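You operate a simulated robot arm through the tools that you are given. There is no shell and no other tool.

The job below is to be done with a simulated two-armed robot. You get a single attempt, and the scene is never put back.

TASK
Count the medium weights on the top of the pressing bench, then put as many of the cores from the top of the pressing bench on the shelf under the pressing bench. Then pull the table drawer open. Keep to this order.

Only the result counts: the job must be done as asked and must still hold three seconds after the hand-in. Knocking over, shifting, dropping, spilling or breaking anything else fails it.

THE ROBOT
Two 7-joint arms with two-finger parallel grippers on one trunk, on a base that drives. Base frame: it is fixed to the floor where the robot stands at the start and does not move with it; the origin is under the middle of the robot, x ahead of it, y to its left, z up. Readings come in mm, degrees, newtons and seconds.
The left shoulder is at the start at [60, 189, 1153], the right one opposite. With the tool pointing down near the work surface each hand reaches from about 100 to 660 mm from the robot's upright axis, wherever it stands, measured 20 degrees to its own side. Places, roughly: core [750, 1750, 750]; medium weight [500, 1750, 750]; shelf under the pressing bench [800, 1600, 300]; table drawer [-1700, -1800, 700]. Payload 3.43 kg a hand.
The TCP of each hand is the grasp point between the finger pads, 30 mm short of the fingertips. In the tool frame z runs along the fingers and y along their closing line. Largest opening 94 mm; finger width 28, thickness 10; the body of the gripper, 50 by 96 mm, starts 55 mm behind the TCP.
Orientation is that of the tool frame in the base frame, as a unit quaternion [x, y, z, w]. With the fingers straight down and closing along the base's y, the tool's x points along the base's -x, its y along +y and its z along -z.

THE INTERFACE
- The arms move only by the tool send_rows. It takes "left_deltas", "right_deltas" or both (then of equal length, played together; a hand with none holds still); each is a list of rows, each a list of 6 numbers: the shift along the tool's x, y, z in mm, then the turn, a rotation vector about the tool's x, y, z in degrees. In form: [[x, y, z, ax, ay, az], ...]. A call has 1 to 20 rows; each row is the pose to reach, as a shift and turn from the pose commanded when the call began, along the tool's axes at that moment. "left_claw" and "right_claw" are, for a hand that has rows, the gripper command, from -1 (fully open) to 1 (shut), values between in proportion, set as the call begins (left out, the last holds). Each row takes 0.2 s and may step no farther than 50 mm and 8.6 degrees from the row before; otherwise, or with a gripper value out of range, the whole call is refused. A pose out of reach is approached as far as the arm can. The call stops where the force on the tool passes 40 N (or 10 N more than at its start, if that is more) or the arm is blocked; 0.2 s more then pass. The fingers move at their own pace (about 153 mm/s each) and stop on an object; they squeeze with about 29 N. The grip force told is the motor's: it shows also when the fingers shut on nothing. Time passes only in rows, and 0.2 s behind the last, so rows that repeat a pose let the fingers close. The reply holds the time, the measured pose of the TCP, the force on the tool along the base axes, the opening and the grip force, in the units named above and with some noise, with the torque about the TCP (base axes, N m) and any sound that the robot's microphone picked up.
- Cameras (640 x 400 px; columns grow to the right, rows downward): "scene" is now at [38.8, 3.6, 1712]; the picture's right is [0.04, -1.00, 0.00], its down [-0.70, -0.03, -0.71] and it looks along [0.71, 0.03, -0.71] (base axes); focal length 266 px, centre (320, 200). "left" rides on the left gripper at [76, -14, -103] in its tool frame; the picture's right is [0.18, 0.98, 0.00], its down [-0.75, 0.14, -0.64] and it looks along [-0.63, 0.12, 0.77] (tool axes); focal length 243 px, centre (320, 200). "right" rides on the right gripper at [76, 14, -102] in its tool frame; the picture's right is [-0.18, 0.98, 0.00], its down [-0.75, -0.14, -0.64] and it looks along [-0.63, -0.12, 0.77] (tool axes); focal length 243 px, centre (320, 200). There is no depth. A picture from a camera that has moved, and an enlarged one, comes with that camera's place and axes in the base frame and with its lens. The place of the scene camera against the robot may be out by one fixed shift of up to 18 mm in any direction.
- camera(camera): a new picture of that camera. It takes no simulated time.
- lift_body(by): slides the trunk up (or, below 0, down) by that many mm; the arms and the scene camera ride with it, the base frame stays. It gives what a move gives, with no picture.
- base_move(legs): drives the robot by 1 to 6 legs, each [ahead, left, turn to the left] in mm, mm and degrees, along the robot's own axes; the way and the turn of a leg run together, so that a leg with both is an arc; at most 1500 mm and 180 degrees a leg. The arms and the cameras ride along, it lands a little off, and it stops where it bumps. It gives what a move gives.
- turn_head(pan, tilt): turns the head with the scene camera to pan (to the left, within 86 degrees either way) and tilt (down, from -29 to 69), counted from straight ahead of the robot. It gives what a move gives.
- close_up(camera, box): a new picture of the part [left, top, right, bottom] of that camera's present view, enlarged. It takes no simulated time.
- close_job(): hands the job in; it is judged then, once.

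Places have to be worked out from the pictures, the camera data and where the tool is seen. Open the grippers and draw the arms clear of the work before you hand the job in, unless the task says otherwise.

The tools are called after ">>>" as a command line: name --argument value ..., lists and objects as JSON in quotes. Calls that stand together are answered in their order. send_rows: Moves the arms, as the interface text tells. Its arguments: {"type":"object","properties":{"left_deltas":{"type":"array","items":{"type":"array","items":{"type":"number"}}},"left_claw":{"type":"number"},"right_deltas":{"type":"array","items":{"type":"array","items":{"type":"number"}}},"right_claw":{"type":"number"}},"required":[]} The other tools are called the same way: lift_body (by) slides the trunk up or down; base_move (legs) drives the base; turn_head (pan, tilt) turns the head that bears the scene camera; camera (camera) takes a picture; close_up (camera, box) takes an enlarged picture of a part of a camera's view; close_job () hands the job in.

At the start:

```text
clock: 0.0
left_position: [374.4, 174.1, 1094.1]
left_tcp_rot: [0.0, 1.0, 0.0, 0.0]
left_wrist_force: [-0.5, 0.1, 0.2]
left_ft_torque: [-0.01, 0.0, -0.01]
left_opening: 93.9
left_grip_force: 0.1
right_position: [332.8, -106.9, 1065.6]
right_tcp_rot: [0.0, 1.0, -0.001, 0.0]
right_wrist_force: [0.0, 0.3, -0.7]
right_ft_torque: [0.02, 0.01, 0.03]
right_opening: 94.1
right_grip_force: 0.1
trunk travel left (down, up): [-825.0, 165.0]
robot x, y, heading: [-0.2, 0.2, 0.1]
head pan, tilt: [2.5, 44.9]
```

scene: 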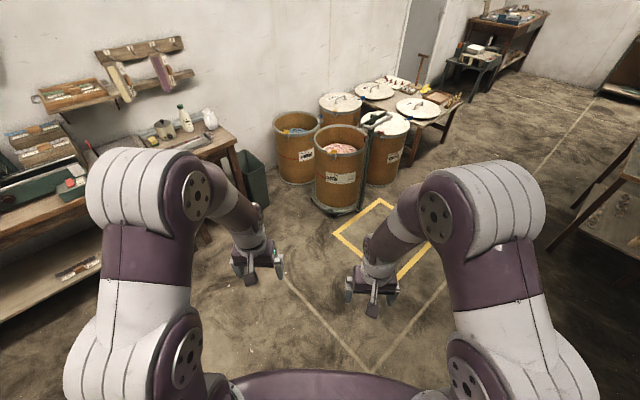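
right: 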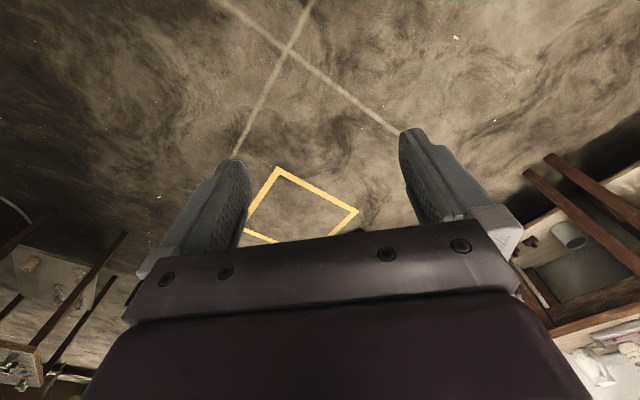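
left: 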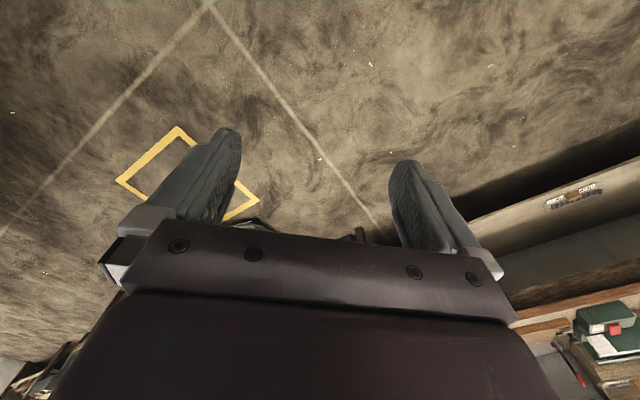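

The first pictures show a bench on the left wall and drums ahead. I turn the head to the left to see the pressing bench.

>>> turn_head --pan 70 --tilt 30

>>> camera --camera "scene"

```text
clock: 1.4
left_position: [374.5, 174.1, 1094.6]
left_tcp_rot: [0.0, 1.0, 0.001, 0.0]
left_wrist_force: [-0.8, 0.0, 0.2]
left_ft_torque: [0.0, 0.02, -0.02]
left_opening: 94.0
left_grip_force: 0.1
right_position: [331.4, -106.9, 1065.7]
right_tcp_rot: [0.0, 1.0, 0.001, 0.0]
right_wrist_force: [0.2, 0.5, 0.4]
right_ft_torque: [0.0, -0.01, 0.03]
right_opening: 94.1
right_grip_force: 0.0
trunk travel left (down, up): [-825.0, 165.0]
robot x, y, heading: [-2.2, 1.2, 0.1]
head pan, tilt: [70.0, 30.0]
```

```text
taken
camera scene: at [-11.6, 85.0, 1734.4], right [0.94, -0.34, 0.0], down [-0.17, -0.47, -0.87], along [0.3, 0.81, -0.5], focal length 266 px, centre (320, 200)
```

scene: 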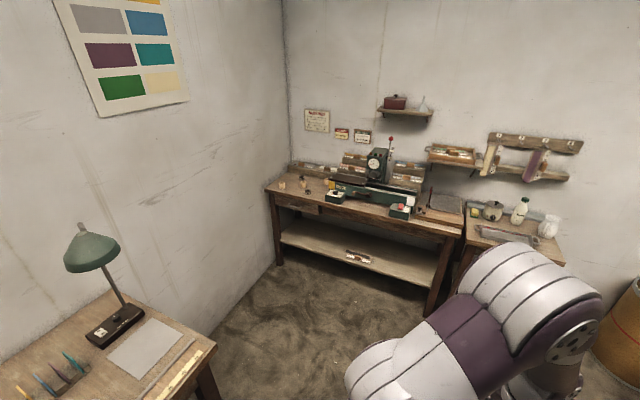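

>>> close_up --camera "scene" --box '[250, 130, 470, 270]'

>>> close_up --camera "scene" --box '[260, 160, 360, 225]'

>>> close_up --camera "scene" --box '[370, 160, 470, 225]'

```text
2.86 times, centred on (360, 200) of scene
camera zoom: at [-11.6, 85.0, 1734.4], right [0.94, -0.34, 0.0], down [-0.17, -0.47, -0.87], along [0.3, 0.81, -0.5], focal length 761 px, centre (206, 200)
```

zoom: 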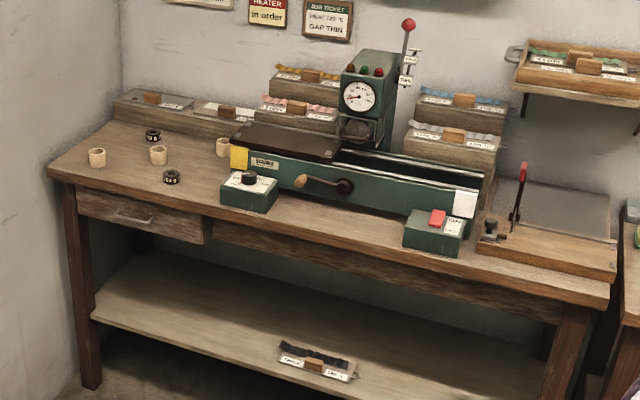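

```text
6.15 times, centred on (310, 192) of scene
camera zoom: at [-11.6, 85.0, 1734.4], right [0.94, -0.34, 0.0], down [-0.17, -0.47, -0.87], along [0.3, 0.81, -0.5], focal length 1639 px, centre (382, 246)
```

zoom: 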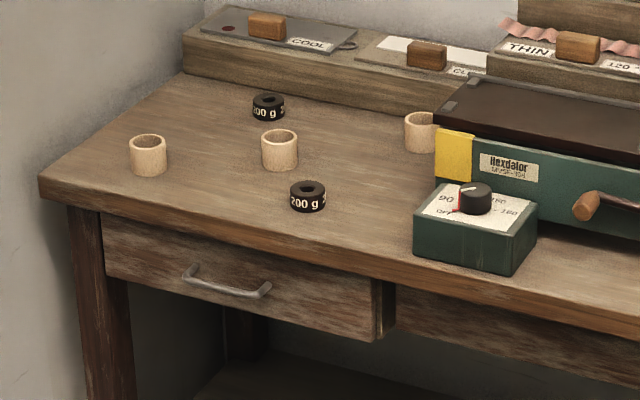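

```text
6.15 times, centred on (420, 192) of scene
camera zoom: at [-11.6, 85.0, 1734.4], right [0.94, -0.34, 0.0], down [-0.17, -0.47, -0.87], along [0.3, 0.81, -0.5], focal length 1639 px, centre (-295, 246)
```

zoom: 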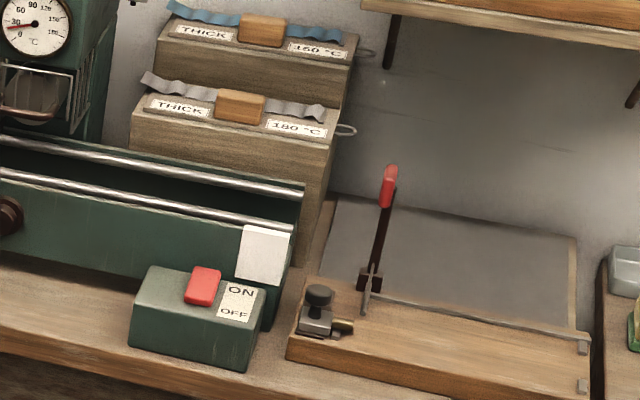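

The bench is rotated about 49° to the base frame, with three cores and two visible 200 g weights at its left end. I turn to face the bench and drive part way for a better view.

>>> base_move --legs '[[0, 0, 48.7], [500, 0, 0]]'

>>> turn_head --pan 20 --tilt 35

>>> camera --camera "scene"

```text
clock: 6.6
left_position: [435.1, 775.7, 1094.5]
left_tcp_rot: [-0.416, 0.909, 0.001, 0.0]
left_wrist_force: [0.5, -0.3, -0.6]
left_ft_torque: [-0.01, 0.01, -0.02]
left_opening: 93.9
left_grip_force: 0.0
right_position: [619.9, 561.0, 1066.0]
right_tcp_rot: [-0.416, 0.91, -0.001, 0.0]
right_wrist_force: [-0.1, -0.6, -0.2]
right_ft_torque: [0.0, -0.01, -0.01]
right_opening: 94.0
right_grip_force: 0.0
trunk travel left (down, up): [-825.0, 165.0]
robot x, y, heading: [321.2, 384.3, 49.1]
head pan, tilt: [70.0, 30.0]
```

```text
clock: 7.8
left_position: [435.1, 776.0, 1094.1]
left_tcp_rot: [-0.416, 0.909, 0.0, 0.0]
left_wrist_force: [0.4, -0.7, 0.0]
left_ft_torque: [0.02, -0.03, 0.03]
left_opening: 93.9
left_grip_force: 0.1
right_position: [621.1, 560.3, 1065.9]
right_tcp_rot: [-0.416, 0.909, 0.0, -0.002]
right_wrist_force: [-0.6, -0.6, 0.0]
right_ft_torque: [-0.02, -0.02, 0.01]
right_opening: 94.1
right_grip_force: 0.0
trunk travel left (down, up): [-825.0, 165.0]
robot x, y, heading: [323.0, 375.7, 49.4]
head pan, tilt: [20.0, 35.0]
```

```text
taken
camera scene: at [332.2, 416.0, 1726.7], right [0.93, -0.35, 0.0], down [-0.2, -0.54, -0.82], along [0.29, 0.77, -0.57], focal length 266 px, centre (320, 200)
```

scene: 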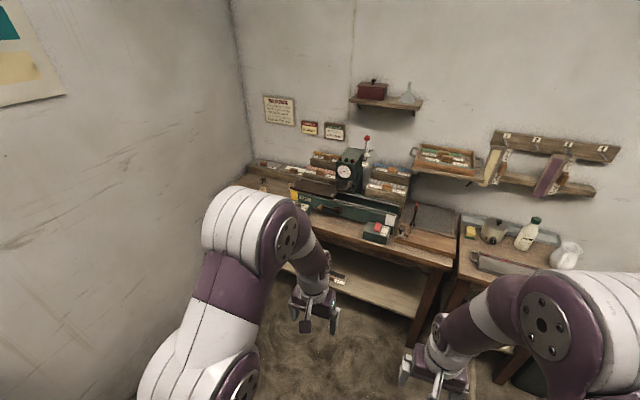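

The left arm hides the cores from here. I zoom in to triangulate the bench's right corner and other landmarks.

>>> close_up --camera "scene" --box '[240, 140, 400, 240]'

>>> close_up --camera "scene" --box '[340, 200, 500, 300]'

```text
4.00 times, centred on (320, 190) of scene
camera zoom: at [332.2, 416.0, 1726.7], right [0.93, -0.35, 0.0], down [-0.2, -0.54, -0.82], along [0.29, 0.77, -0.57], focal length 1066 px, centre (320, 240)
```

zoom: 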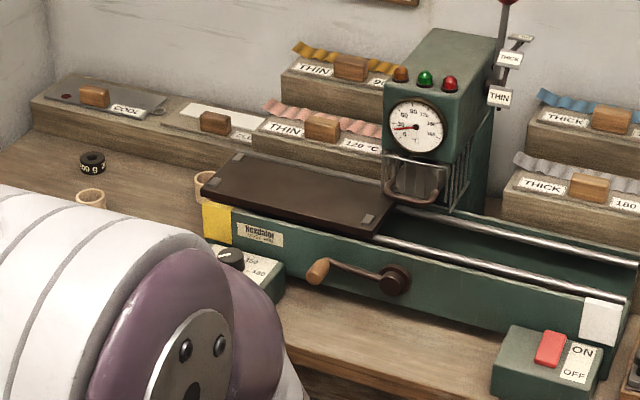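

```text
4.00 times, centred on (420, 250) of scene
camera zoom: at [332.2, 416.0, 1726.7], right [0.93, -0.35, 0.0], down [-0.2, -0.54, -0.82], along [0.29, 0.77, -0.57], focal length 1066 px, centre (-80, 0)
```

zoom: 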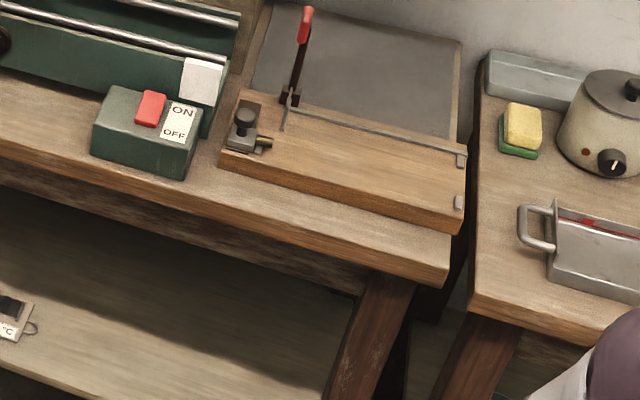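

Triangulating the red button gives a bench top near z = 800 mm. I drive ahead and then slide left, to stand closer to the left end of the bench.

>>> base_move --legs '[[320, 0, 0], [0, 400, 0]]'

>>> turn_head --pan 0 --tilt 40

>>> camera --camera "scene"

```text
clock: 12.0
left_position: [331.5, 1278.2, 1094.2]
left_tcp_rot: [-0.425, 0.905, 0.0, 0.0]
left_wrist_force: [0.0, -0.1, 0.0]
left_ft_torque: [0.06, -0.02, 0.01]
left_opening: 94.1
left_grip_force: 0.1
right_position: [520.8, 1065.8, 1065.8]
right_tcp_rot: [-0.424, 0.906, 0.0, 0.0]
right_wrist_force: [0.0, 0.4, 0.6]
right_ft_torque: [-0.01, 0.03, 0.01]
right_opening: 94.0
right_grip_force: 0.1
trunk travel left (down, up): [-825.0, 165.0]
robot x, y, heading: [224.6, 878.2, 50.4]
head pan, tilt: [20.0, 35.0]
```

```text
clock: 12.8
left_position: [329.9, 1279.2, 1093.4]
left_tcp_rot: [-0.424, 0.906, 0.0, 0.001]
left_wrist_force: [0.0, 0.2, -0.6]
left_ft_torque: [-0.02, 0.02, 0.02]
left_opening: 93.8
left_grip_force: 0.1
right_position: [520.0, 1066.7, 1065.6]
right_tcp_rot: [-0.424, 0.906, 0.001, 0.0]
right_wrist_force: [-0.2, 0.0, 0.1]
right_ft_torque: [-0.01, 0.02, 0.0]
right_opening: 93.9
right_grip_force: 0.1
trunk travel left (down, up): [-825.0, 165.0]
robot x, y, heading: [221.2, 876.9, 50.4]
head pan, tilt: [0.0, 40.0]
```

```text
taken
camera scene: at [257.9, 898.8, 1719.1], right [0.77, -0.64, 0.0], down [-0.41, -0.49, -0.77], along [0.49, 0.59, -0.64], focal length 266 px, centre (320, 200)
```

scene: 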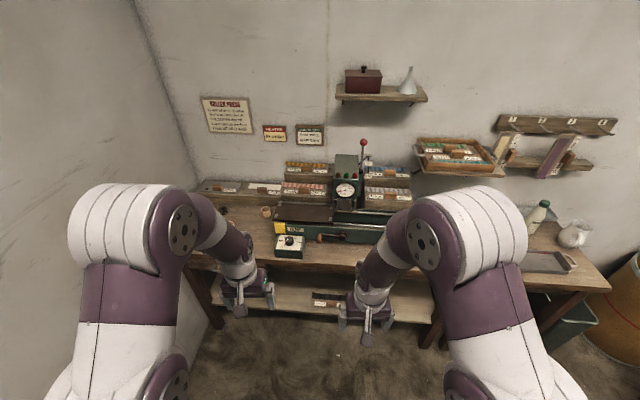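

I take the hand camera views and a zoom of the scene, to find the cores and weights from here.

>>> camera --camera "left"

>>> close_up --camera "scene" --box '[180, 160, 400, 300]'

>>> camera --camera "right"

```text
taken
camera left: at [292.7, 1210.4, 1195.6], right [-0.87, 0.49, 0.0], down [0.37, 0.67, 0.64], along [0.31, 0.56, -0.77], focal length 243 px, centre (320, 200)
```

left: 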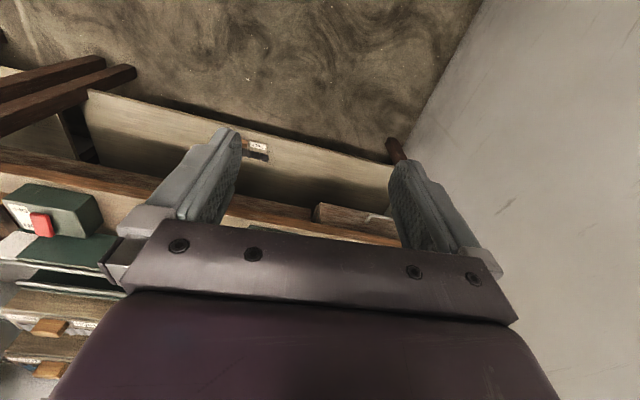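

```text
2.86 times, centred on (290, 230) of scene
camera zoom: at [257.9, 898.8, 1719.1], right [0.77, -0.64, 0.0], down [-0.41, -0.49, -0.77], along [0.49, 0.59, -0.64], focal length 761 px, centre (406, 114)
```

zoom: 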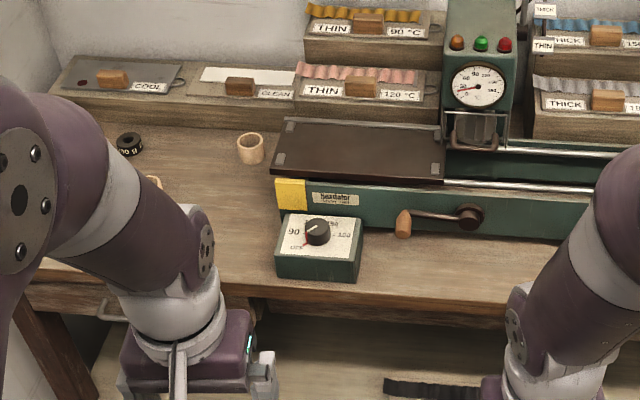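

```text
taken
camera right: at [461.1, 1016.5, 1168.4], right [-0.64, 0.77, 0.0], down [0.59, 0.49, 0.64], along [0.49, 0.41, -0.77], focal length 243 px, centre (320, 200)
```

right: 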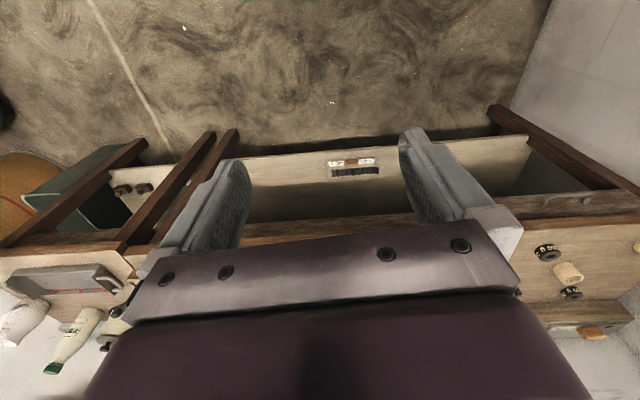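

The left forearm hides the cores. I pitch the left hand forward so that its own camera looks over the bench top.

>>> send_rows --left_deltas '[[0, 0, -10, 0, -8, 0], [0, 0, -20, 0, -16, 0], [0, 0, -30, 0, -24, 0], [0, 0, -40, 0, -32, 0], [0, 0, -40, 0, -38, 0]]'

>>> camera --camera "left"

>>> camera --camera "scene"

```text
clock: 14.0
left_position: [337.3, 1261.8, 1124.4]
left_tcp_rot: [-0.403, 0.88, 0.075, 0.242]
left_wrist_force: [0.6, 0.7, 0.1]
left_ft_torque: [-0.02, 0.02, -0.02]
left_opening: 94.3
left_grip_force: 0.1
left hand out of reach, approached as far as the arm can: row 4, 5
right_position: [520.7, 1065.5, 1064.2]
right_tcp_rot: [-0.424, 0.906, 0.001, 0.0]
right_wrist_force: [0.2, -0.1, 0.5]
right_ft_torque: [0.0, 0.01, 0.01]
right_opening: 93.9
right_grip_force: 0.0
trunk travel left (down, up): [-825.0, 165.0]
robot x, y, heading: [223.2, 877.9, 50.4]
head pan, tilt: [0.0, 40.0]
```

```text
taken
camera left: at [268.0, 1168.5, 1178.0], right [-0.83, 0.53, -0.15], down [0.08, 0.39, 0.92], along [0.55, 0.75, -0.37], focal length 243 px, centre (320, 200)
```

left: 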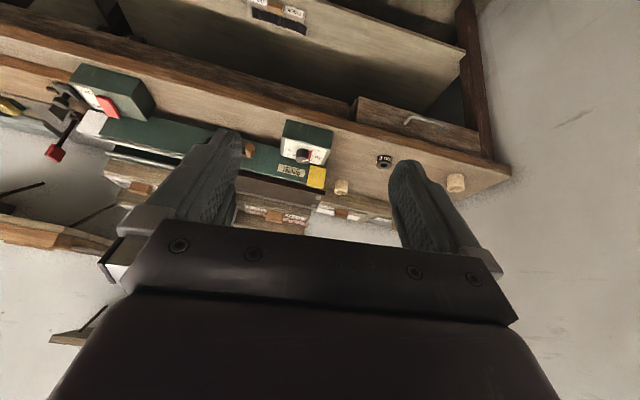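

```text
taken
camera scene: at [258.6, 898.6, 1719.1], right [0.77, -0.64, 0.0], down [-0.41, -0.49, -0.77], along [0.49, 0.59, -0.64], focal length 266 px, centre (320, 200)
```

scene: 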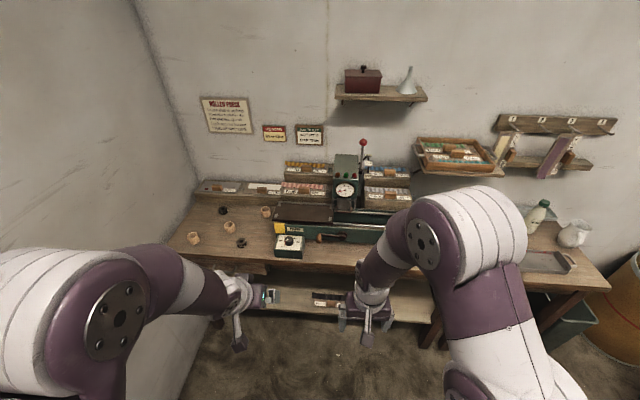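

Now the scene camera sees all of the bench's left end. I zoom in on the cores and weights.

>>> close_up --camera "scene" --box '[160, 170, 320, 270]'

>>> close_up --camera "scene" --box '[300, 150, 460, 250]'

>>> close_up --camera "scene" --box '[205, 195, 269, 255]'

```text
4.00 times, centred on (240, 220) of scene
camera zoom: at [258.6, 898.6, 1719.1], right [0.77, -0.64, 0.0], down [-0.41, -0.49, -0.77], along [0.49, 0.59, -0.64], focal length 1066 px, centre (640, 120)
```

zoom: 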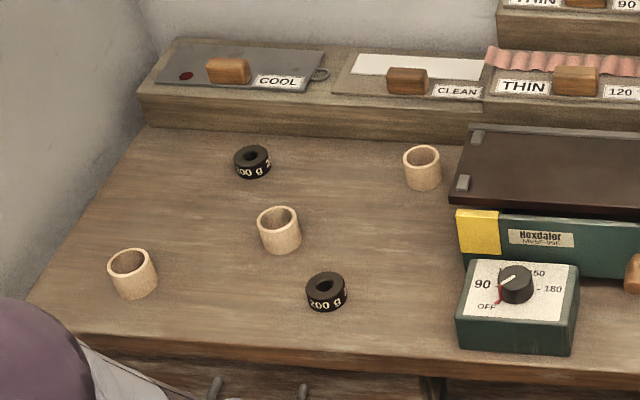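

```text
4.00 times, centred on (380, 200) of scene
camera zoom: at [258.6, 898.6, 1719.1], right [0.77, -0.64, 0.0], down [-0.41, -0.49, -0.77], along [0.49, 0.59, -0.64], focal length 1066 px, centre (80, 200)
```

zoom: 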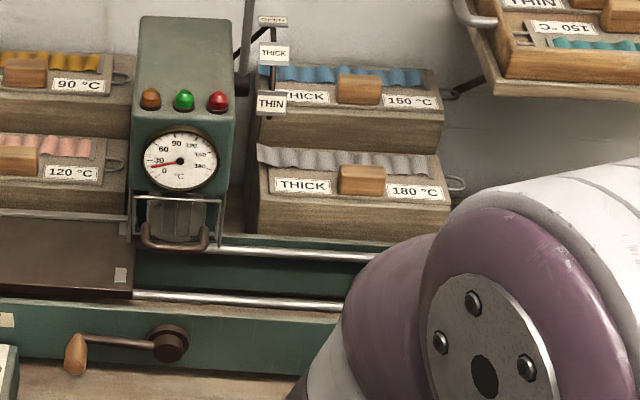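

```text
6.67 times, centred on (237, 225) of scene
camera zoom: at [258.6, 898.6, 1719.1], right [0.77, -0.64, 0.0], down [-0.41, -0.49, -0.77], along [0.49, 0.59, -0.64], focal length 1776 px, centre (873, 33)
```

zoom: 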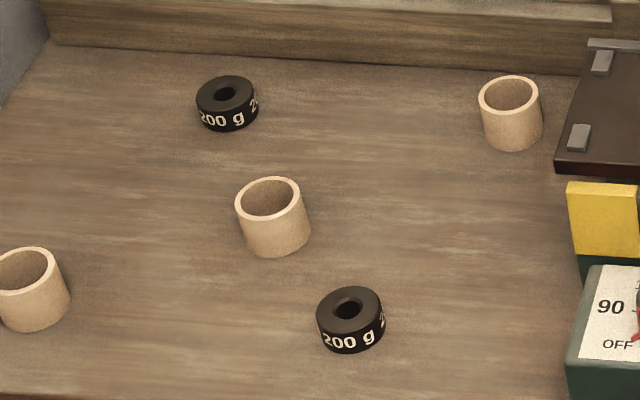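

I count two weights so far, both marked 200 g, and three cores. I raise the trunk to look behind the press for anything hidden.

>>> lift_body --by 160

>>> turn_head --pan -15 --tilt 45

>>> camera --camera "scene"

>>> close_up --camera "scene" --box '[240, 120, 440, 245]'

>>> camera --camera "right"

```text
clock: 15.8
left_position: [337.4, 1263.5, 1285.6]
left_tcp_rot: [-0.404, 0.879, 0.074, 0.242]
left_wrist_force: [-0.6, -0.4, -0.7]
left_ft_torque: [0.01, -0.03, -0.01]
left_opening: 94.2
left_grip_force: 0.0
right_position: [519.7, 1065.4, 1225.6]
right_tcp_rot: [-0.424, 0.906, 0.0, 0.0]
right_wrist_force: [0.1, 0.8, 0.1]
right_ft_torque: [-0.01, -0.02, -0.01]
right_opening: 94.1
right_grip_force: 0.1
trunk travel left (down, up): [-985.0, 5.0]
robot x, y, heading: [223.7, 876.7, 50.2]
head pan, tilt: [0.0, 40.0]
```

```text
clock: 16.6
left_position: [336.0, 1263.1, 1285.7]
left_tcp_rot: [-0.403, 0.88, 0.074, 0.241]
left_wrist_force: [0.6, 0.0, 0.3]
left_ft_torque: [0.0, -0.01, -0.03]
left_opening: 94.3
left_grip_force: 0.0
right_position: [519.6, 1066.9, 1224.8]
right_tcp_rot: [-0.425, 0.905, 0.0, 0.0]
right_wrist_force: [-0.7, -0.6, 0.2]
right_ft_torque: [-0.03, 0.02, 0.0]
right_opening: 94.2
right_grip_force: 0.1
trunk travel left (down, up): [-985.0, 5.0]
robot x, y, heading: [229.2, 882.0, 50.5]
head pan, tilt: [-15.0, 45.0]
```

```text
taken
camera scene: at [270.1, 880.2, 1871.9], right [0.58, -0.82, 0.0], down [-0.58, -0.41, -0.71], along [0.58, 0.41, -0.71], focal length 266 px, centre (320, 200)
```

scene: 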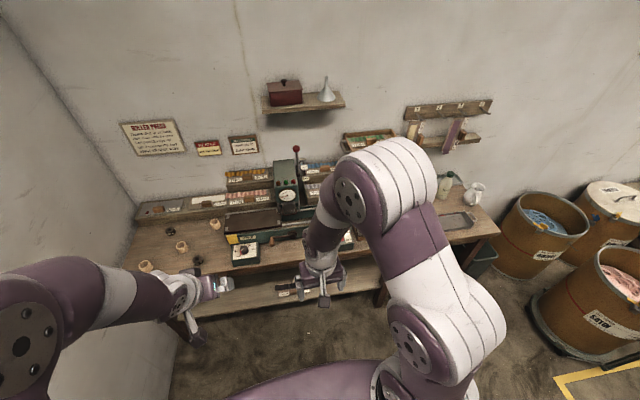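

```text
3.20 times, centred on (340, 182) of scene
camera zoom: at [270.1, 880.2, 1871.9], right [0.58, -0.82, 0.0], down [-0.58, -0.41, -0.71], along [0.58, 0.41, -0.71], focal length 852 px, centre (256, 256)
```

zoom: 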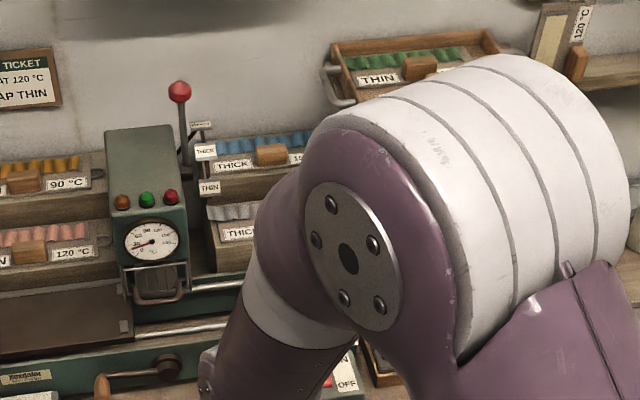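

```text
taken
camera right: at [461.3, 1016.4, 1328.4], right [-0.64, 0.77, 0.0], down [0.59, 0.49, 0.64], along [0.49, 0.41, -0.77], focal length 243 px, centre (320, 200)
```

right: 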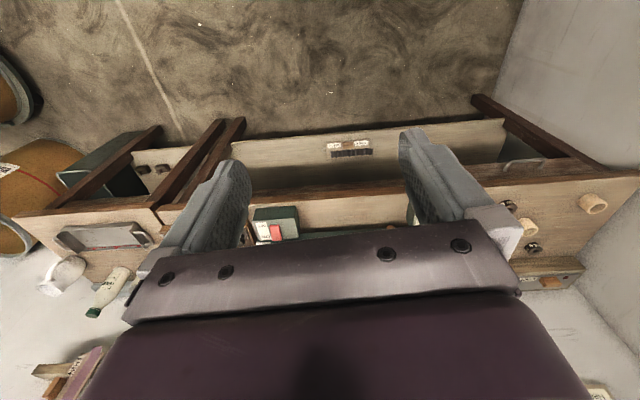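

I pitch the right hand forward as well, so its camera looks over the press and its arm moves out of the scene camera's view.

>>> send_rows --right_deltas '[[0, 0, -10, 0, -8, 0], [0, 0, -20, 0, -16, 0], [0, 0, -30, 0, -24, 0], [0, 0, -40, 0, -30, 0]]'

>>> camera --camera "right"

>>> camera --camera "scene"

>>> close_up --camera "scene" --box '[220, 150, 420, 275]'

```text
clock: 17.6
left_position: [339.0, 1264.6, 1284.9]
left_tcp_rot: [-0.403, 0.88, 0.074, 0.241]
left_wrist_force: [-0.9, 0.1, 0.4]
left_ft_torque: [0.0, 0.01, 0.02]
left_opening: 93.9
left_grip_force: 0.1
right_position: [524.6, 1061.9, 1256.8]
right_tcp_rot: [-0.412, 0.885, 0.076, 0.202]
right_wrist_force: [0.3, 0.8, 0.1]
right_ft_torque: [-0.03, 0.0, -0.02]
right_opening: 94.1
right_grip_force: 0.0
right hand out of reach, approached as far as the arm can: row 3, 4
trunk travel left (down, up): [-985.0, 5.0]
robot x, y, heading: [222.9, 883.3, 50.3]
head pan, tilt: [-15.0, 45.0]
```

```text
taken
camera right: at [441.0, 986.7, 1317.2], right [-0.64, 0.77, 0.05], down [0.36, 0.24, 0.9], along [0.68, 0.59, -0.43], focal length 243 px, centre (320, 200)
```

right: 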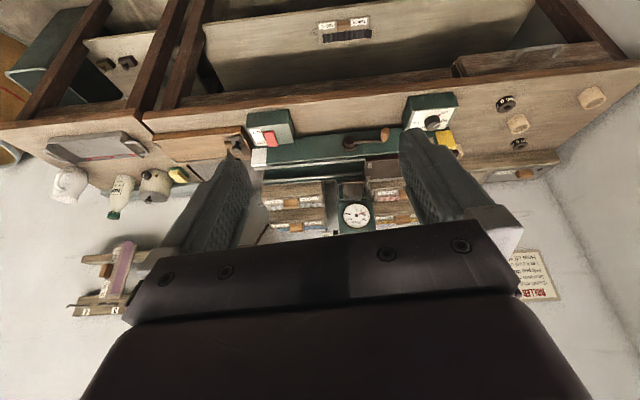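

```text
taken
camera scene: at [270.8, 882.1, 1871.8], right [0.58, -0.82, 0.0], down [-0.58, -0.41, -0.71], along [0.58, 0.41, -0.71], focal length 266 px, centre (320, 200)
```

scene: 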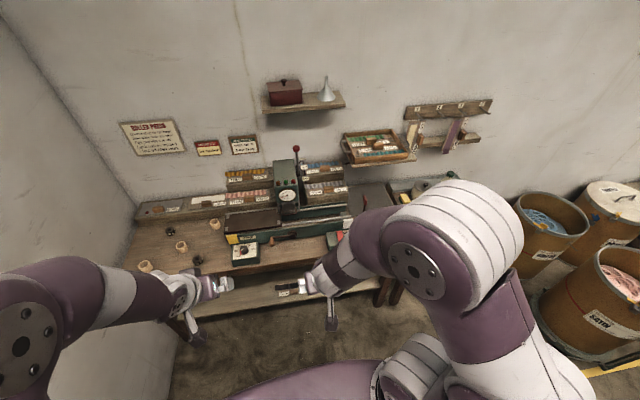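

```text
3.20 times, centred on (320, 212) of scene
camera zoom: at [270.8, 882.1, 1871.8], right [0.58, -0.82, 0.0], down [-0.58, -0.41, -0.71], along [0.58, 0.41, -0.71], focal length 852 px, centre (320, 160)
```

zoom: 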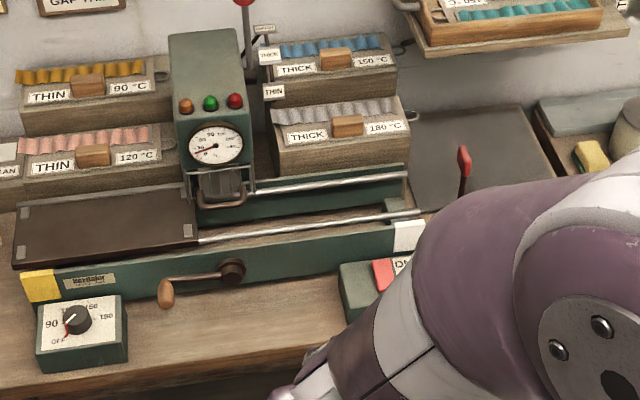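

No further weights or cores show behind the press, so the count stands at two medium weights and I will move two cores. I zoom in on the cores from this higher viewpoint to triangulate.

>>> close_up --camera "scene" --box '[110, 190, 270, 290]'

>>> turn_head --pan 10 --tilt 45

>>> camera --camera "scene"

```text
4.00 times, centred on (190, 240) of scene
camera zoom: at [270.8, 882.1, 1871.8], right [0.58, -0.82, 0.0], down [-0.58, -0.41, -0.71], along [0.58, 0.41, -0.71], focal length 1066 px, centre (840, 40)
```

zoom: 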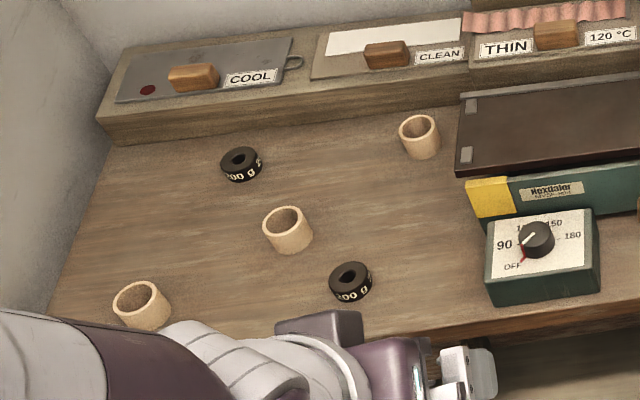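

```text
clock: 18.5
left_position: [336.9, 1261.6, 1286.3]
left_tcp_rot: [-0.403, 0.879, 0.075, 0.242]
left_wrist_force: [0.4, -0.1, 0.3]
left_ft_torque: [0.02, 0.01, -0.03]
left_opening: 93.9
left_grip_force: 0.1
right_position: [523.7, 1059.2, 1257.3]
right_tcp_rot: [-0.411, 0.886, 0.076, 0.201]
right_wrist_force: [-0.4, -0.5, 0.6]
right_ft_torque: [0.0, 0.03, 0.02]
right_opening: 94.0
right_grip_force: 0.1
trunk travel left (down, up): [-985.0, 5.0]
robot x, y, heading: [226.0, 878.3, 50.3]
head pan, tilt: [10.0, 45.0]
```

```text
taken
camera scene: at [243.9, 903.1, 1871.9], right [0.87, -0.5, 0.0], down [-0.35, -0.61, -0.71], along [0.35, 0.61, -0.71], focal length 266 px, centre (320, 200)
```

scene: 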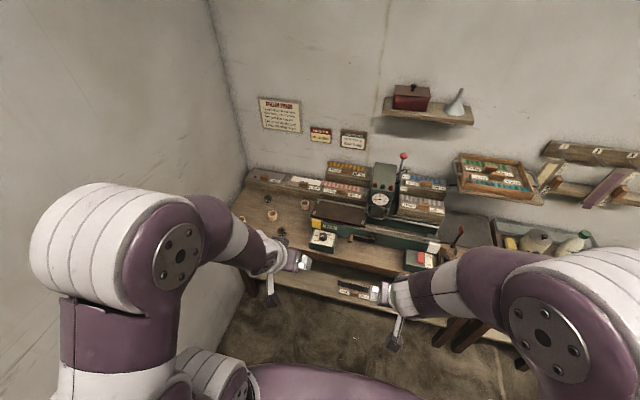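

The mid core's rim is near (489, 1818, 858) and the bench front runs from about (195, 1868) along −43.5°. I look down to see how far my base reaches ahead of me.

>>> turn_head --pan 0 --tilt 69

>>> camera --camera "scene"

```text
clock: 19.4
left_position: [337.2, 1263.6, 1285.8]
left_tcp_rot: [-0.403, 0.88, 0.075, 0.242]
left_wrist_force: [-0.5, 0.4, 0.7]
left_ft_torque: [0.02, -0.02, -0.02]
left_opening: 94.1
left_grip_force: 0.1
right_position: [524.4, 1060.1, 1256.2]
right_tcp_rot: [-0.412, 0.885, 0.075, 0.202]
right_wrist_force: [-0.2, 0.4, -0.1]
right_ft_torque: [0.01, 0.01, 0.04]
right_opening: 94.3
right_grip_force: 0.1
trunk travel left (down, up): [-985.0, 5.0]
robot x, y, heading: [224.6, 880.2, 50.4]
head pan, tilt: [0.0, 68.8]
```

```text
taken
camera scene: at [239.5, 876.3, 1843.0], right [0.77, -0.64, 0.0], down [-0.6, -0.72, -0.36], along [0.23, 0.28, -0.93], focal length 266 px, centre (320, 200)
```

scene: 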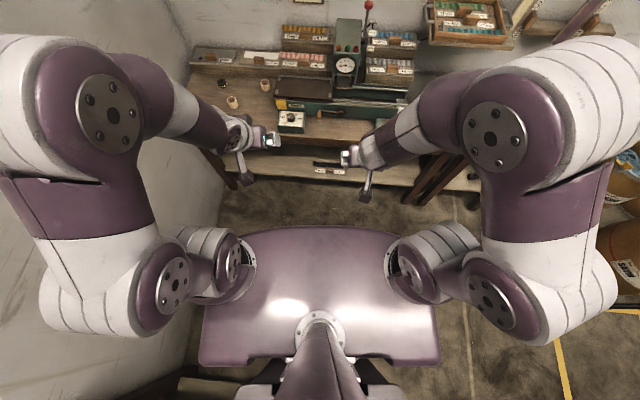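

My earlier hand images showed floor directly under the wrist, so the base reaches less than 250 mm ahead of the axis. I square up to the bench, drive ahead 340 mm and slide left 300 mm.

>>> base_move --legs '[[0, 0, -3.9], [330, 0, 0], [0, 300, 0]]'

>>> turn_head --pan 10 --tilt 50

>>> camera --camera "scene"

>>> camera --camera "left"

```text
clock: 23.6
left_position: [360.8, 1691.8, 1285.9]
left_tcp_rot: [-0.372, 0.893, 0.067, 0.244]
left_wrist_force: [0.2, -0.3, 0.1]
left_ft_torque: [-0.01, 0.01, -0.02]
left_opening: 94.1
left_grip_force: 0.0
right_position: [535.4, 1478.5, 1256.6]
right_tcp_rot: [-0.381, 0.899, 0.07, 0.204]
right_wrist_force: [0.0, 0.2, 0.7]
right_ft_torque: [-0.01, -0.01, 0.0]
right_opening: 94.2
right_grip_force: 0.0
trunk travel left (down, up): [-985.0, 5.0]
robot x, y, heading: [221.5, 1321.4, 46.3]
head pan, tilt: [0.0, 68.8]
```

```text
clock: 24.4
left_position: [360.7, 1695.1, 1286.1]
left_tcp_rot: [-0.371, 0.893, 0.066, 0.245]
left_wrist_force: [-0.6, -0.1, 0.2]
left_ft_torque: [-0.02, -0.03, 0.0]
left_opening: 94.1
left_grip_force: 0.1
right_position: [533.7, 1478.6, 1256.0]
right_tcp_rot: [-0.38, 0.899, 0.069, 0.204]
right_wrist_force: [1.0, 0.5, -0.5]
right_ft_torque: [0.0, 0.0, -0.01]
right_opening: 93.9
right_grip_force: 0.0
trunk travel left (down, up): [-985.0, 5.0]
robot x, y, heading: [224.5, 1319.3, 46.1]
head pan, tilt: [10.0, 50.0]
```

```text
taken
camera scene: at [240.0, 1340.8, 1864.9], right [0.83, -0.56, 0.0], down [-0.43, -0.64, -0.64], along [0.36, 0.53, -0.77], focal length 266 px, centre (320, 200)
```

scene: 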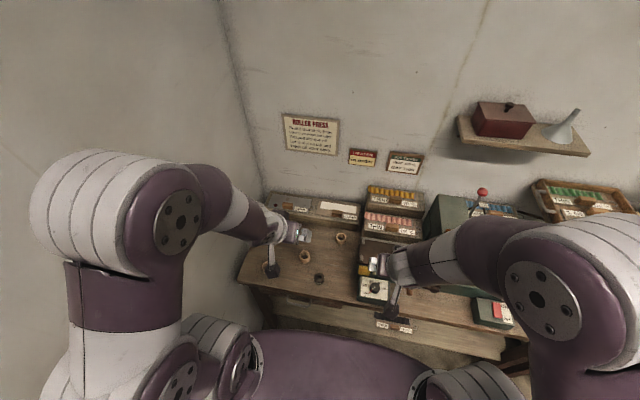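

```text
taken
camera left: at [284.6, 1605.8, 1338.1], right [-0.8, 0.59, -0.15], down [0.11, 0.39, 0.92], along [0.6, 0.71, -0.37], focal length 243 px, centre (320, 200)
```

left: 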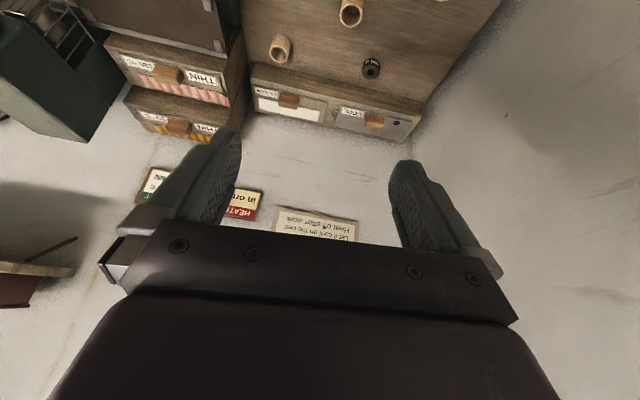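

The robot stands at about d = 398 mm along the bench and 378 mm in front of its edge, squared to it. I lower the left hand 200 mm so the wrist can take the pitched posture, then check its real pose.

>>> send_rows --left_deltas '[[24.6, 0, 31.5, 0, 0, 0], [49.2, 0, 63, 0, 0, 0], [73.8, 0, 94.5, 0, 0, 0], [98.4, 0, 126, 0, 0, 0], [123, 0, 157.5, 0, 0, 0]]'

>>> camera --camera "left"

>>> camera --camera "scene"

```text
clock: 25.6
left_position: [349.2, 1665.2, 1086.3]
left_tcp_rot: [-0.372, 0.893, 0.066, 0.244]
left_wrist_force: [-0.2, -0.1, 0.9]
left_ft_torque: [-0.01, 0.0, -0.01]
left_opening: 94.1
left_grip_force: 0.1
right_position: [535.7, 1480.6, 1256.8]
right_tcp_rot: [-0.38, 0.9, 0.069, 0.204]
right_wrist_force: [0.1, 0.2, 0.0]
right_ft_torque: [-0.01, -0.01, 0.01]
right_opening: 94.0
right_grip_force: 0.0
trunk travel left (down, up): [-985.0, 5.0]
robot x, y, heading: [226.3, 1319.8, 46.2]
head pan, tilt: [10.0, 50.0]
```

```text
taken
camera left: at [273.2, 1575.1, 1138.5], right [-0.8, 0.59, -0.15], down [0.11, 0.38, 0.92], along [0.6, 0.71, -0.37], focal length 243 px, centre (320, 200)
```

left: 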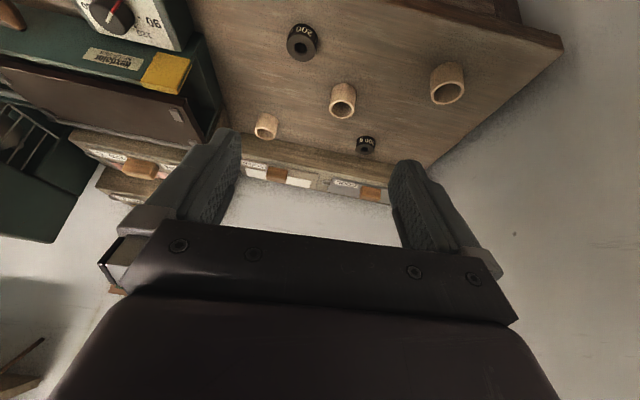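

```text
taken
camera scene: at [242.1, 1341.4, 1865.0], right [0.83, -0.56, 0.0], down [-0.43, -0.64, -0.64], along [0.36, 0.53, -0.77], focal length 266 px, centre (320, 200)
```

scene: 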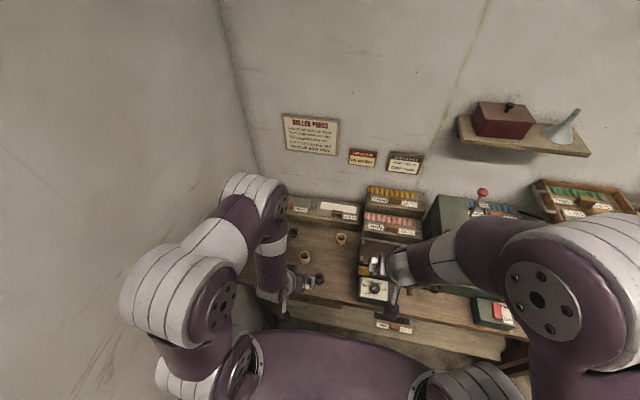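

The commanded pose tracks the real one, and the left hand camera sees all cores. I zoom in on that view for a precise measurement before moving.

>>> close_up --camera "left" --box '[230, 10, 490, 172]'

```text
2.46 times, centred on (360, 91) of left
camera zoom: at [273.2, 1575.1, 1138.5], right [-0.8, 0.59, -0.15], down [0.11, 0.38, 0.92], along [0.6, 0.71, -0.37], focal length 597 px, centre (222, 468)
```

zoom: 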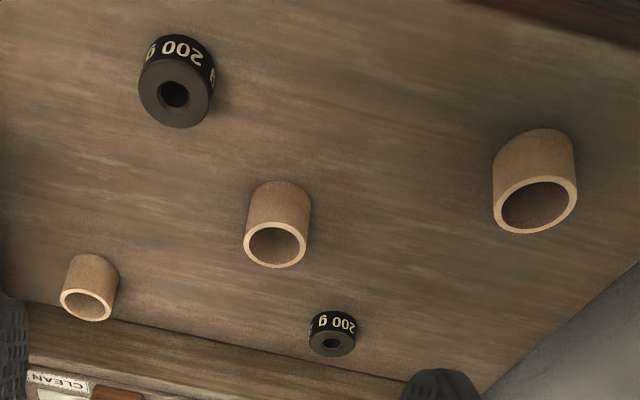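

Precise pixels matter, so I drop the hand 100 mm straight down at the same orientation for a second view to triangulate from.

>>> send_rows --left_deltas '[[16.2, 2.1, 29.1, 0, 0, 0], [32.3, 4.2, 58.1, 0, 0, 0], [48.5, 6.4, 87.2, 0, 0, 0]]'

>>> camera --camera "left"

>>> close_up --camera "left" --box '[230, 50, 490, 212]'

```text
clock: 26.4
left_position: [348.7, 1664.2, 986.8]
left_tcp_rot: [-0.372, 0.893, 0.067, 0.245]
left_wrist_force: [0.5, -0.2, -0.5]
left_ft_torque: [0.03, 0.05, 0.03]
left_opening: 93.9
left_grip_force: 0.1
right_position: [533.8, 1480.1, 1255.8]
right_tcp_rot: [-0.381, 0.899, 0.069, 0.204]
right_wrist_force: [-0.5, 0.1, 0.0]
right_ft_torque: [0.02, 0.01, -0.02]
right_opening: 94.0
right_grip_force: 0.1
trunk travel left (down, up): [-985.0, 5.0]
robot x, y, heading: [223.7, 1324.3, 46.2]
head pan, tilt: [10.0, 50.0]
```

```text
taken
camera left: at [273.4, 1575.4, 1040.1], right [-0.8, 0.59, -0.15], down [0.11, 0.38, 0.92], along [0.6, 0.71, -0.37], focal length 243 px, centre (320, 200)
```

left: 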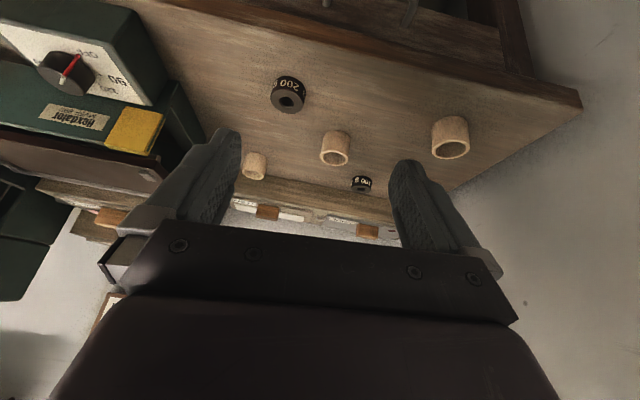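

```text
2.46 times, centred on (360, 131) of left
camera zoom: at [273.4, 1575.4, 1040.1], right [-0.8, 0.59, -0.15], down [0.11, 0.38, 0.92], along [0.6, 0.71, -0.37], focal length 597 px, centre (222, 370)
```

zoom: 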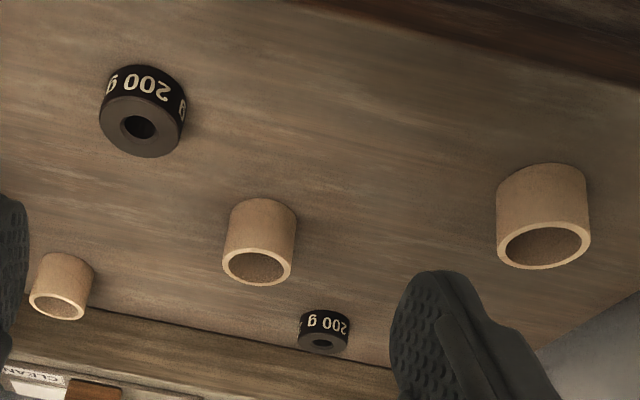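

Triangulation puts all core rims at z ≈ 831 and the bench top near 795, with the mid core at (476, 1837). I move the left hand above it with a 35° forward pitch squared to the bench.

>>> send_rows --left_deltas '[[-30, 7.6, 29.1, -0.83, -1.19, 0.05], [-60, 15.3, 58.2, -1.67, -2.39, 0.1], [-90, 22.9, 87.4, -2.5, -3.58, 0.14], [-120, 30.6, 116.5, -3.34, -4.78, 0.19], [-149.9, 38.2, 145.6, -4.17, -5.97, 0.24], [-149.9, 38.2, 145.6, -4.17, -5.97, 0.24]]' --left_claw -1

>>> camera --camera "left"

>>> turn_head --pan 15 --tilt 52

>>> camera --camera "scene"

```text
clock: 27.9
left_position: [471.5, 1833.5, 932.0]
left_tcp_rot: [-0.375, 0.877, 0.118, 0.277]
left_wrist_force: [-0.1, -0.3, -0.3]
left_ft_torque: [-0.01, 0.01, 0.04]
left_opening: 93.9
left_grip_force: 0.1
right_position: [533.8, 1479.6, 1258.3]
right_tcp_rot: [-0.381, 0.899, 0.069, 0.203]
right_wrist_force: [-0.4, -0.2, -0.2]
right_ft_torque: [-0.01, 0.01, -0.01]
right_opening: 94.0
right_grip_force: 0.0
trunk travel left (down, up): [-985.0, 5.0]
robot x, y, heading: [225.0, 1318.0, 46.3]
head pan, tilt: [10.0, 50.0]
```

```text
taken
camera left: at [398.5, 1734.9, 970.9], right [-0.81, 0.57, -0.11], down [0.07, 0.28, 0.96], along [0.58, 0.77, -0.27], focal length 243 px, centre (320, 200)
```

left: 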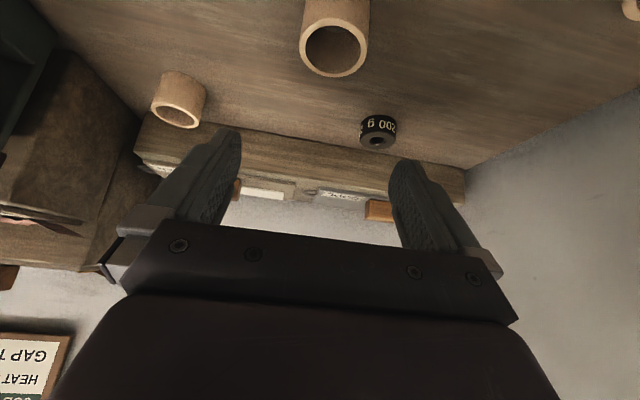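

```text
clock: 28.5
left_position: [471.5, 1832.7, 931.9]
left_tcp_rot: [-0.374, 0.877, 0.118, 0.277]
left_wrist_force: [-0.1, -0.2, -0.1]
left_ft_torque: [0.02, 0.01, 0.0]
left_opening: 94.0
left_grip_force: 0.1
right_position: [533.8, 1478.7, 1258.1]
right_tcp_rot: [-0.381, 0.899, 0.069, 0.204]
right_wrist_force: [-0.1, -0.6, 0.0]
right_ft_torque: [0.0, 0.03, -0.03]
right_opening: 94.1
right_grip_force: 0.1
trunk travel left (down, up): [-985.0, 5.0]
robot x, y, heading: [222.6, 1318.2, 46.3]
head pan, tilt: [15.0, 52.0]
```

```text
taken
camera scene: at [234.2, 1341.5, 1862.3], right [0.88, -0.48, 0.0], down [-0.38, -0.69, -0.62], along [0.3, 0.54, -0.79], focal length 266 px, centre (320, 200)
```

scene: 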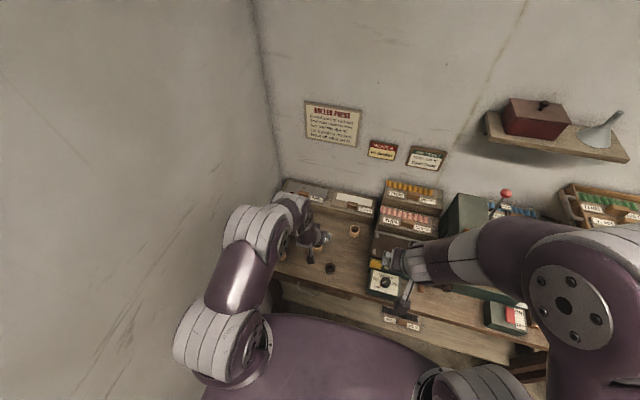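

The new view confirms the core at (476, 1836), rim 832. I lower the hand so the open fingers straddle it, with the tips about 8 mm above the bench.

>>> send_rows --left_deltas '[[19.5, -0.2, 25.4, 0, 0, 0], [39, -0.4, 50.7, 0, 0, 0], [50, -0.6, 65, 0, 0, 0], [58.6, -0.6, 76.1, 0, 0, 0], [58.6, -0.6, 76.1, 0, 0, 0]]'

>>> camera --camera "left"

>>> close_up --camera "scene" --box '[250, 170, 410, 290]'

```text
clock: 29.7
left_position: [464.4, 1827.6, 836.2]
left_tcp_rot: [-0.375, 0.877, 0.118, 0.276]
left_wrist_force: [0.8, 0.2, 0.5]
left_ft_torque: [-0.01, 0.01, -0.02]
left_opening: 93.9
left_grip_force: 0.0
right_position: [534.3, 1479.9, 1256.7]
right_tcp_rot: [-0.381, 0.899, 0.068, 0.204]
right_wrist_force: [-0.5, 0.6, 0.8]
right_ft_torque: [0.0, -0.02, 0.0]
right_opening: 93.6
right_grip_force: 0.0
trunk travel left (down, up): [-985.0, 5.0]
robot x, y, heading: [221.0, 1316.3, 46.1]
head pan, tilt: [15.0, 52.0]
```

```text
taken
camera left: at [391.3, 1729.6, 875.5], right [-0.81, 0.57, -0.11], down [0.07, 0.28, 0.96], along [0.58, 0.77, -0.27], focal length 243 px, centre (320, 200)
```

left: 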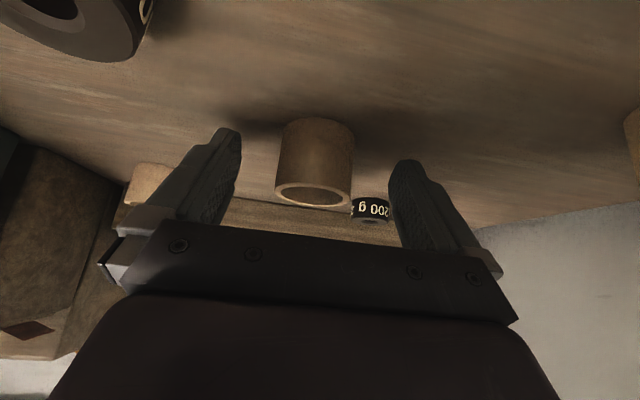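

```text
3.33 times, centred on (330, 230) of scene
camera zoom: at [234.5, 1342.0, 1862.3], right [0.88, -0.48, 0.0], down [-0.38, -0.69, -0.62], along [0.3, 0.54, -0.79], focal length 888 px, centre (287, 100)
```

zoom: 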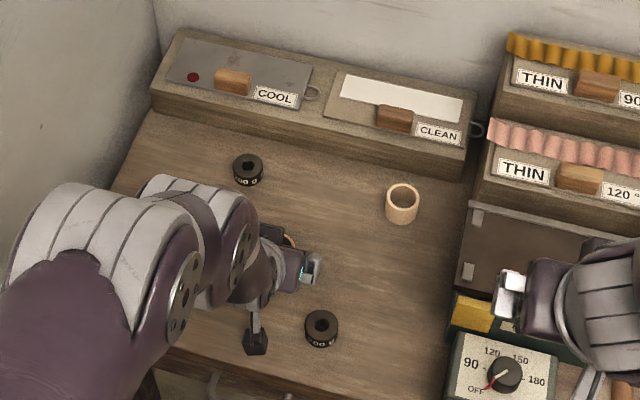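

The core sits centred between the open fingers. I nudge 4 mm forward, then close the left gripper on it.

>>> send_rows --left_deltas '[[-3.3, 0, 2.3, 0, 0, 0]]'

>>> send_rows --left_deltas '[[0, 0, 0, 0, 0, 0], [0, 0, 0, 0, 0, 0], [0, 0, 0, 0, 0, 0], [0, 0, 0, 0, 0, 0]]' --left_claw 1

>>> camera --camera "left"

```text
clock: 30.1
left_position: [467.3, 1830.3, 837.3]
left_tcp_rot: [-0.375, 0.877, 0.118, 0.277]
left_wrist_force: [0.1, 0.1, -0.1]
left_ft_torque: [0.01, -0.04, -0.02]
left_opening: 94.0
left_grip_force: 0.1
right_position: [534.7, 1478.9, 1255.5]
right_tcp_rot: [-0.381, 0.899, 0.068, 0.205]
right_wrist_force: [0.2, -0.7, -0.7]
right_ft_torque: [-0.03, -0.01, 0.0]
right_opening: 94.2
right_grip_force: 0.1
trunk travel left (down, up): [-985.0, 5.0]
robot x, y, heading: [223.0, 1320.5, 46.0]
head pan, tilt: [15.0, 52.0]
```

```text
clock: 31.1
left_position: [467.4, 1830.7, 836.5]
left_tcp_rot: [-0.375, 0.877, 0.118, 0.277]
left_wrist_force: [0.4, -0.1, 0.2]
left_ft_torque: [0.03, 0.01, 0.0]
left_opening: 42.5
left_grip_force: 28.3
right_position: [534.8, 1479.0, 1257.5]
right_tcp_rot: [-0.38, 0.899, 0.068, 0.205]
right_wrist_force: [0.2, -0.1, 0.4]
right_ft_torque: [0.03, -0.03, 0.01]
right_opening: 94.0
right_grip_force: 0.2
trunk travel left (down, up): [-985.0, 5.0]
robot x, y, heading: [223.1, 1317.5, 46.3]
head pan, tilt: [15.0, 52.0]
```

```text
taken
camera left: at [394.5, 1732.2, 876.3], right [-0.81, 0.57, -0.11], down [0.07, 0.28, 0.96], along [0.58, 0.77, -0.27], focal length 243 px, centre (320, 200)
```

left: 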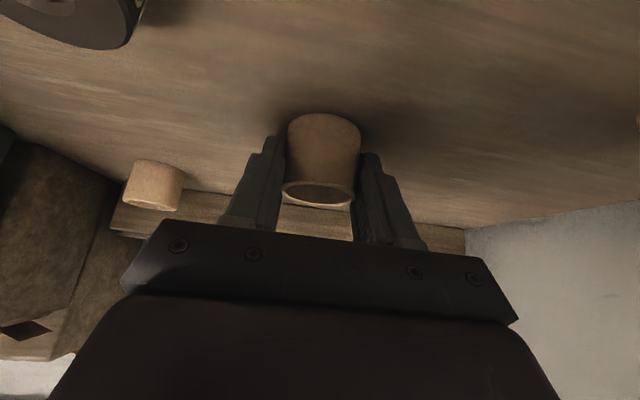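

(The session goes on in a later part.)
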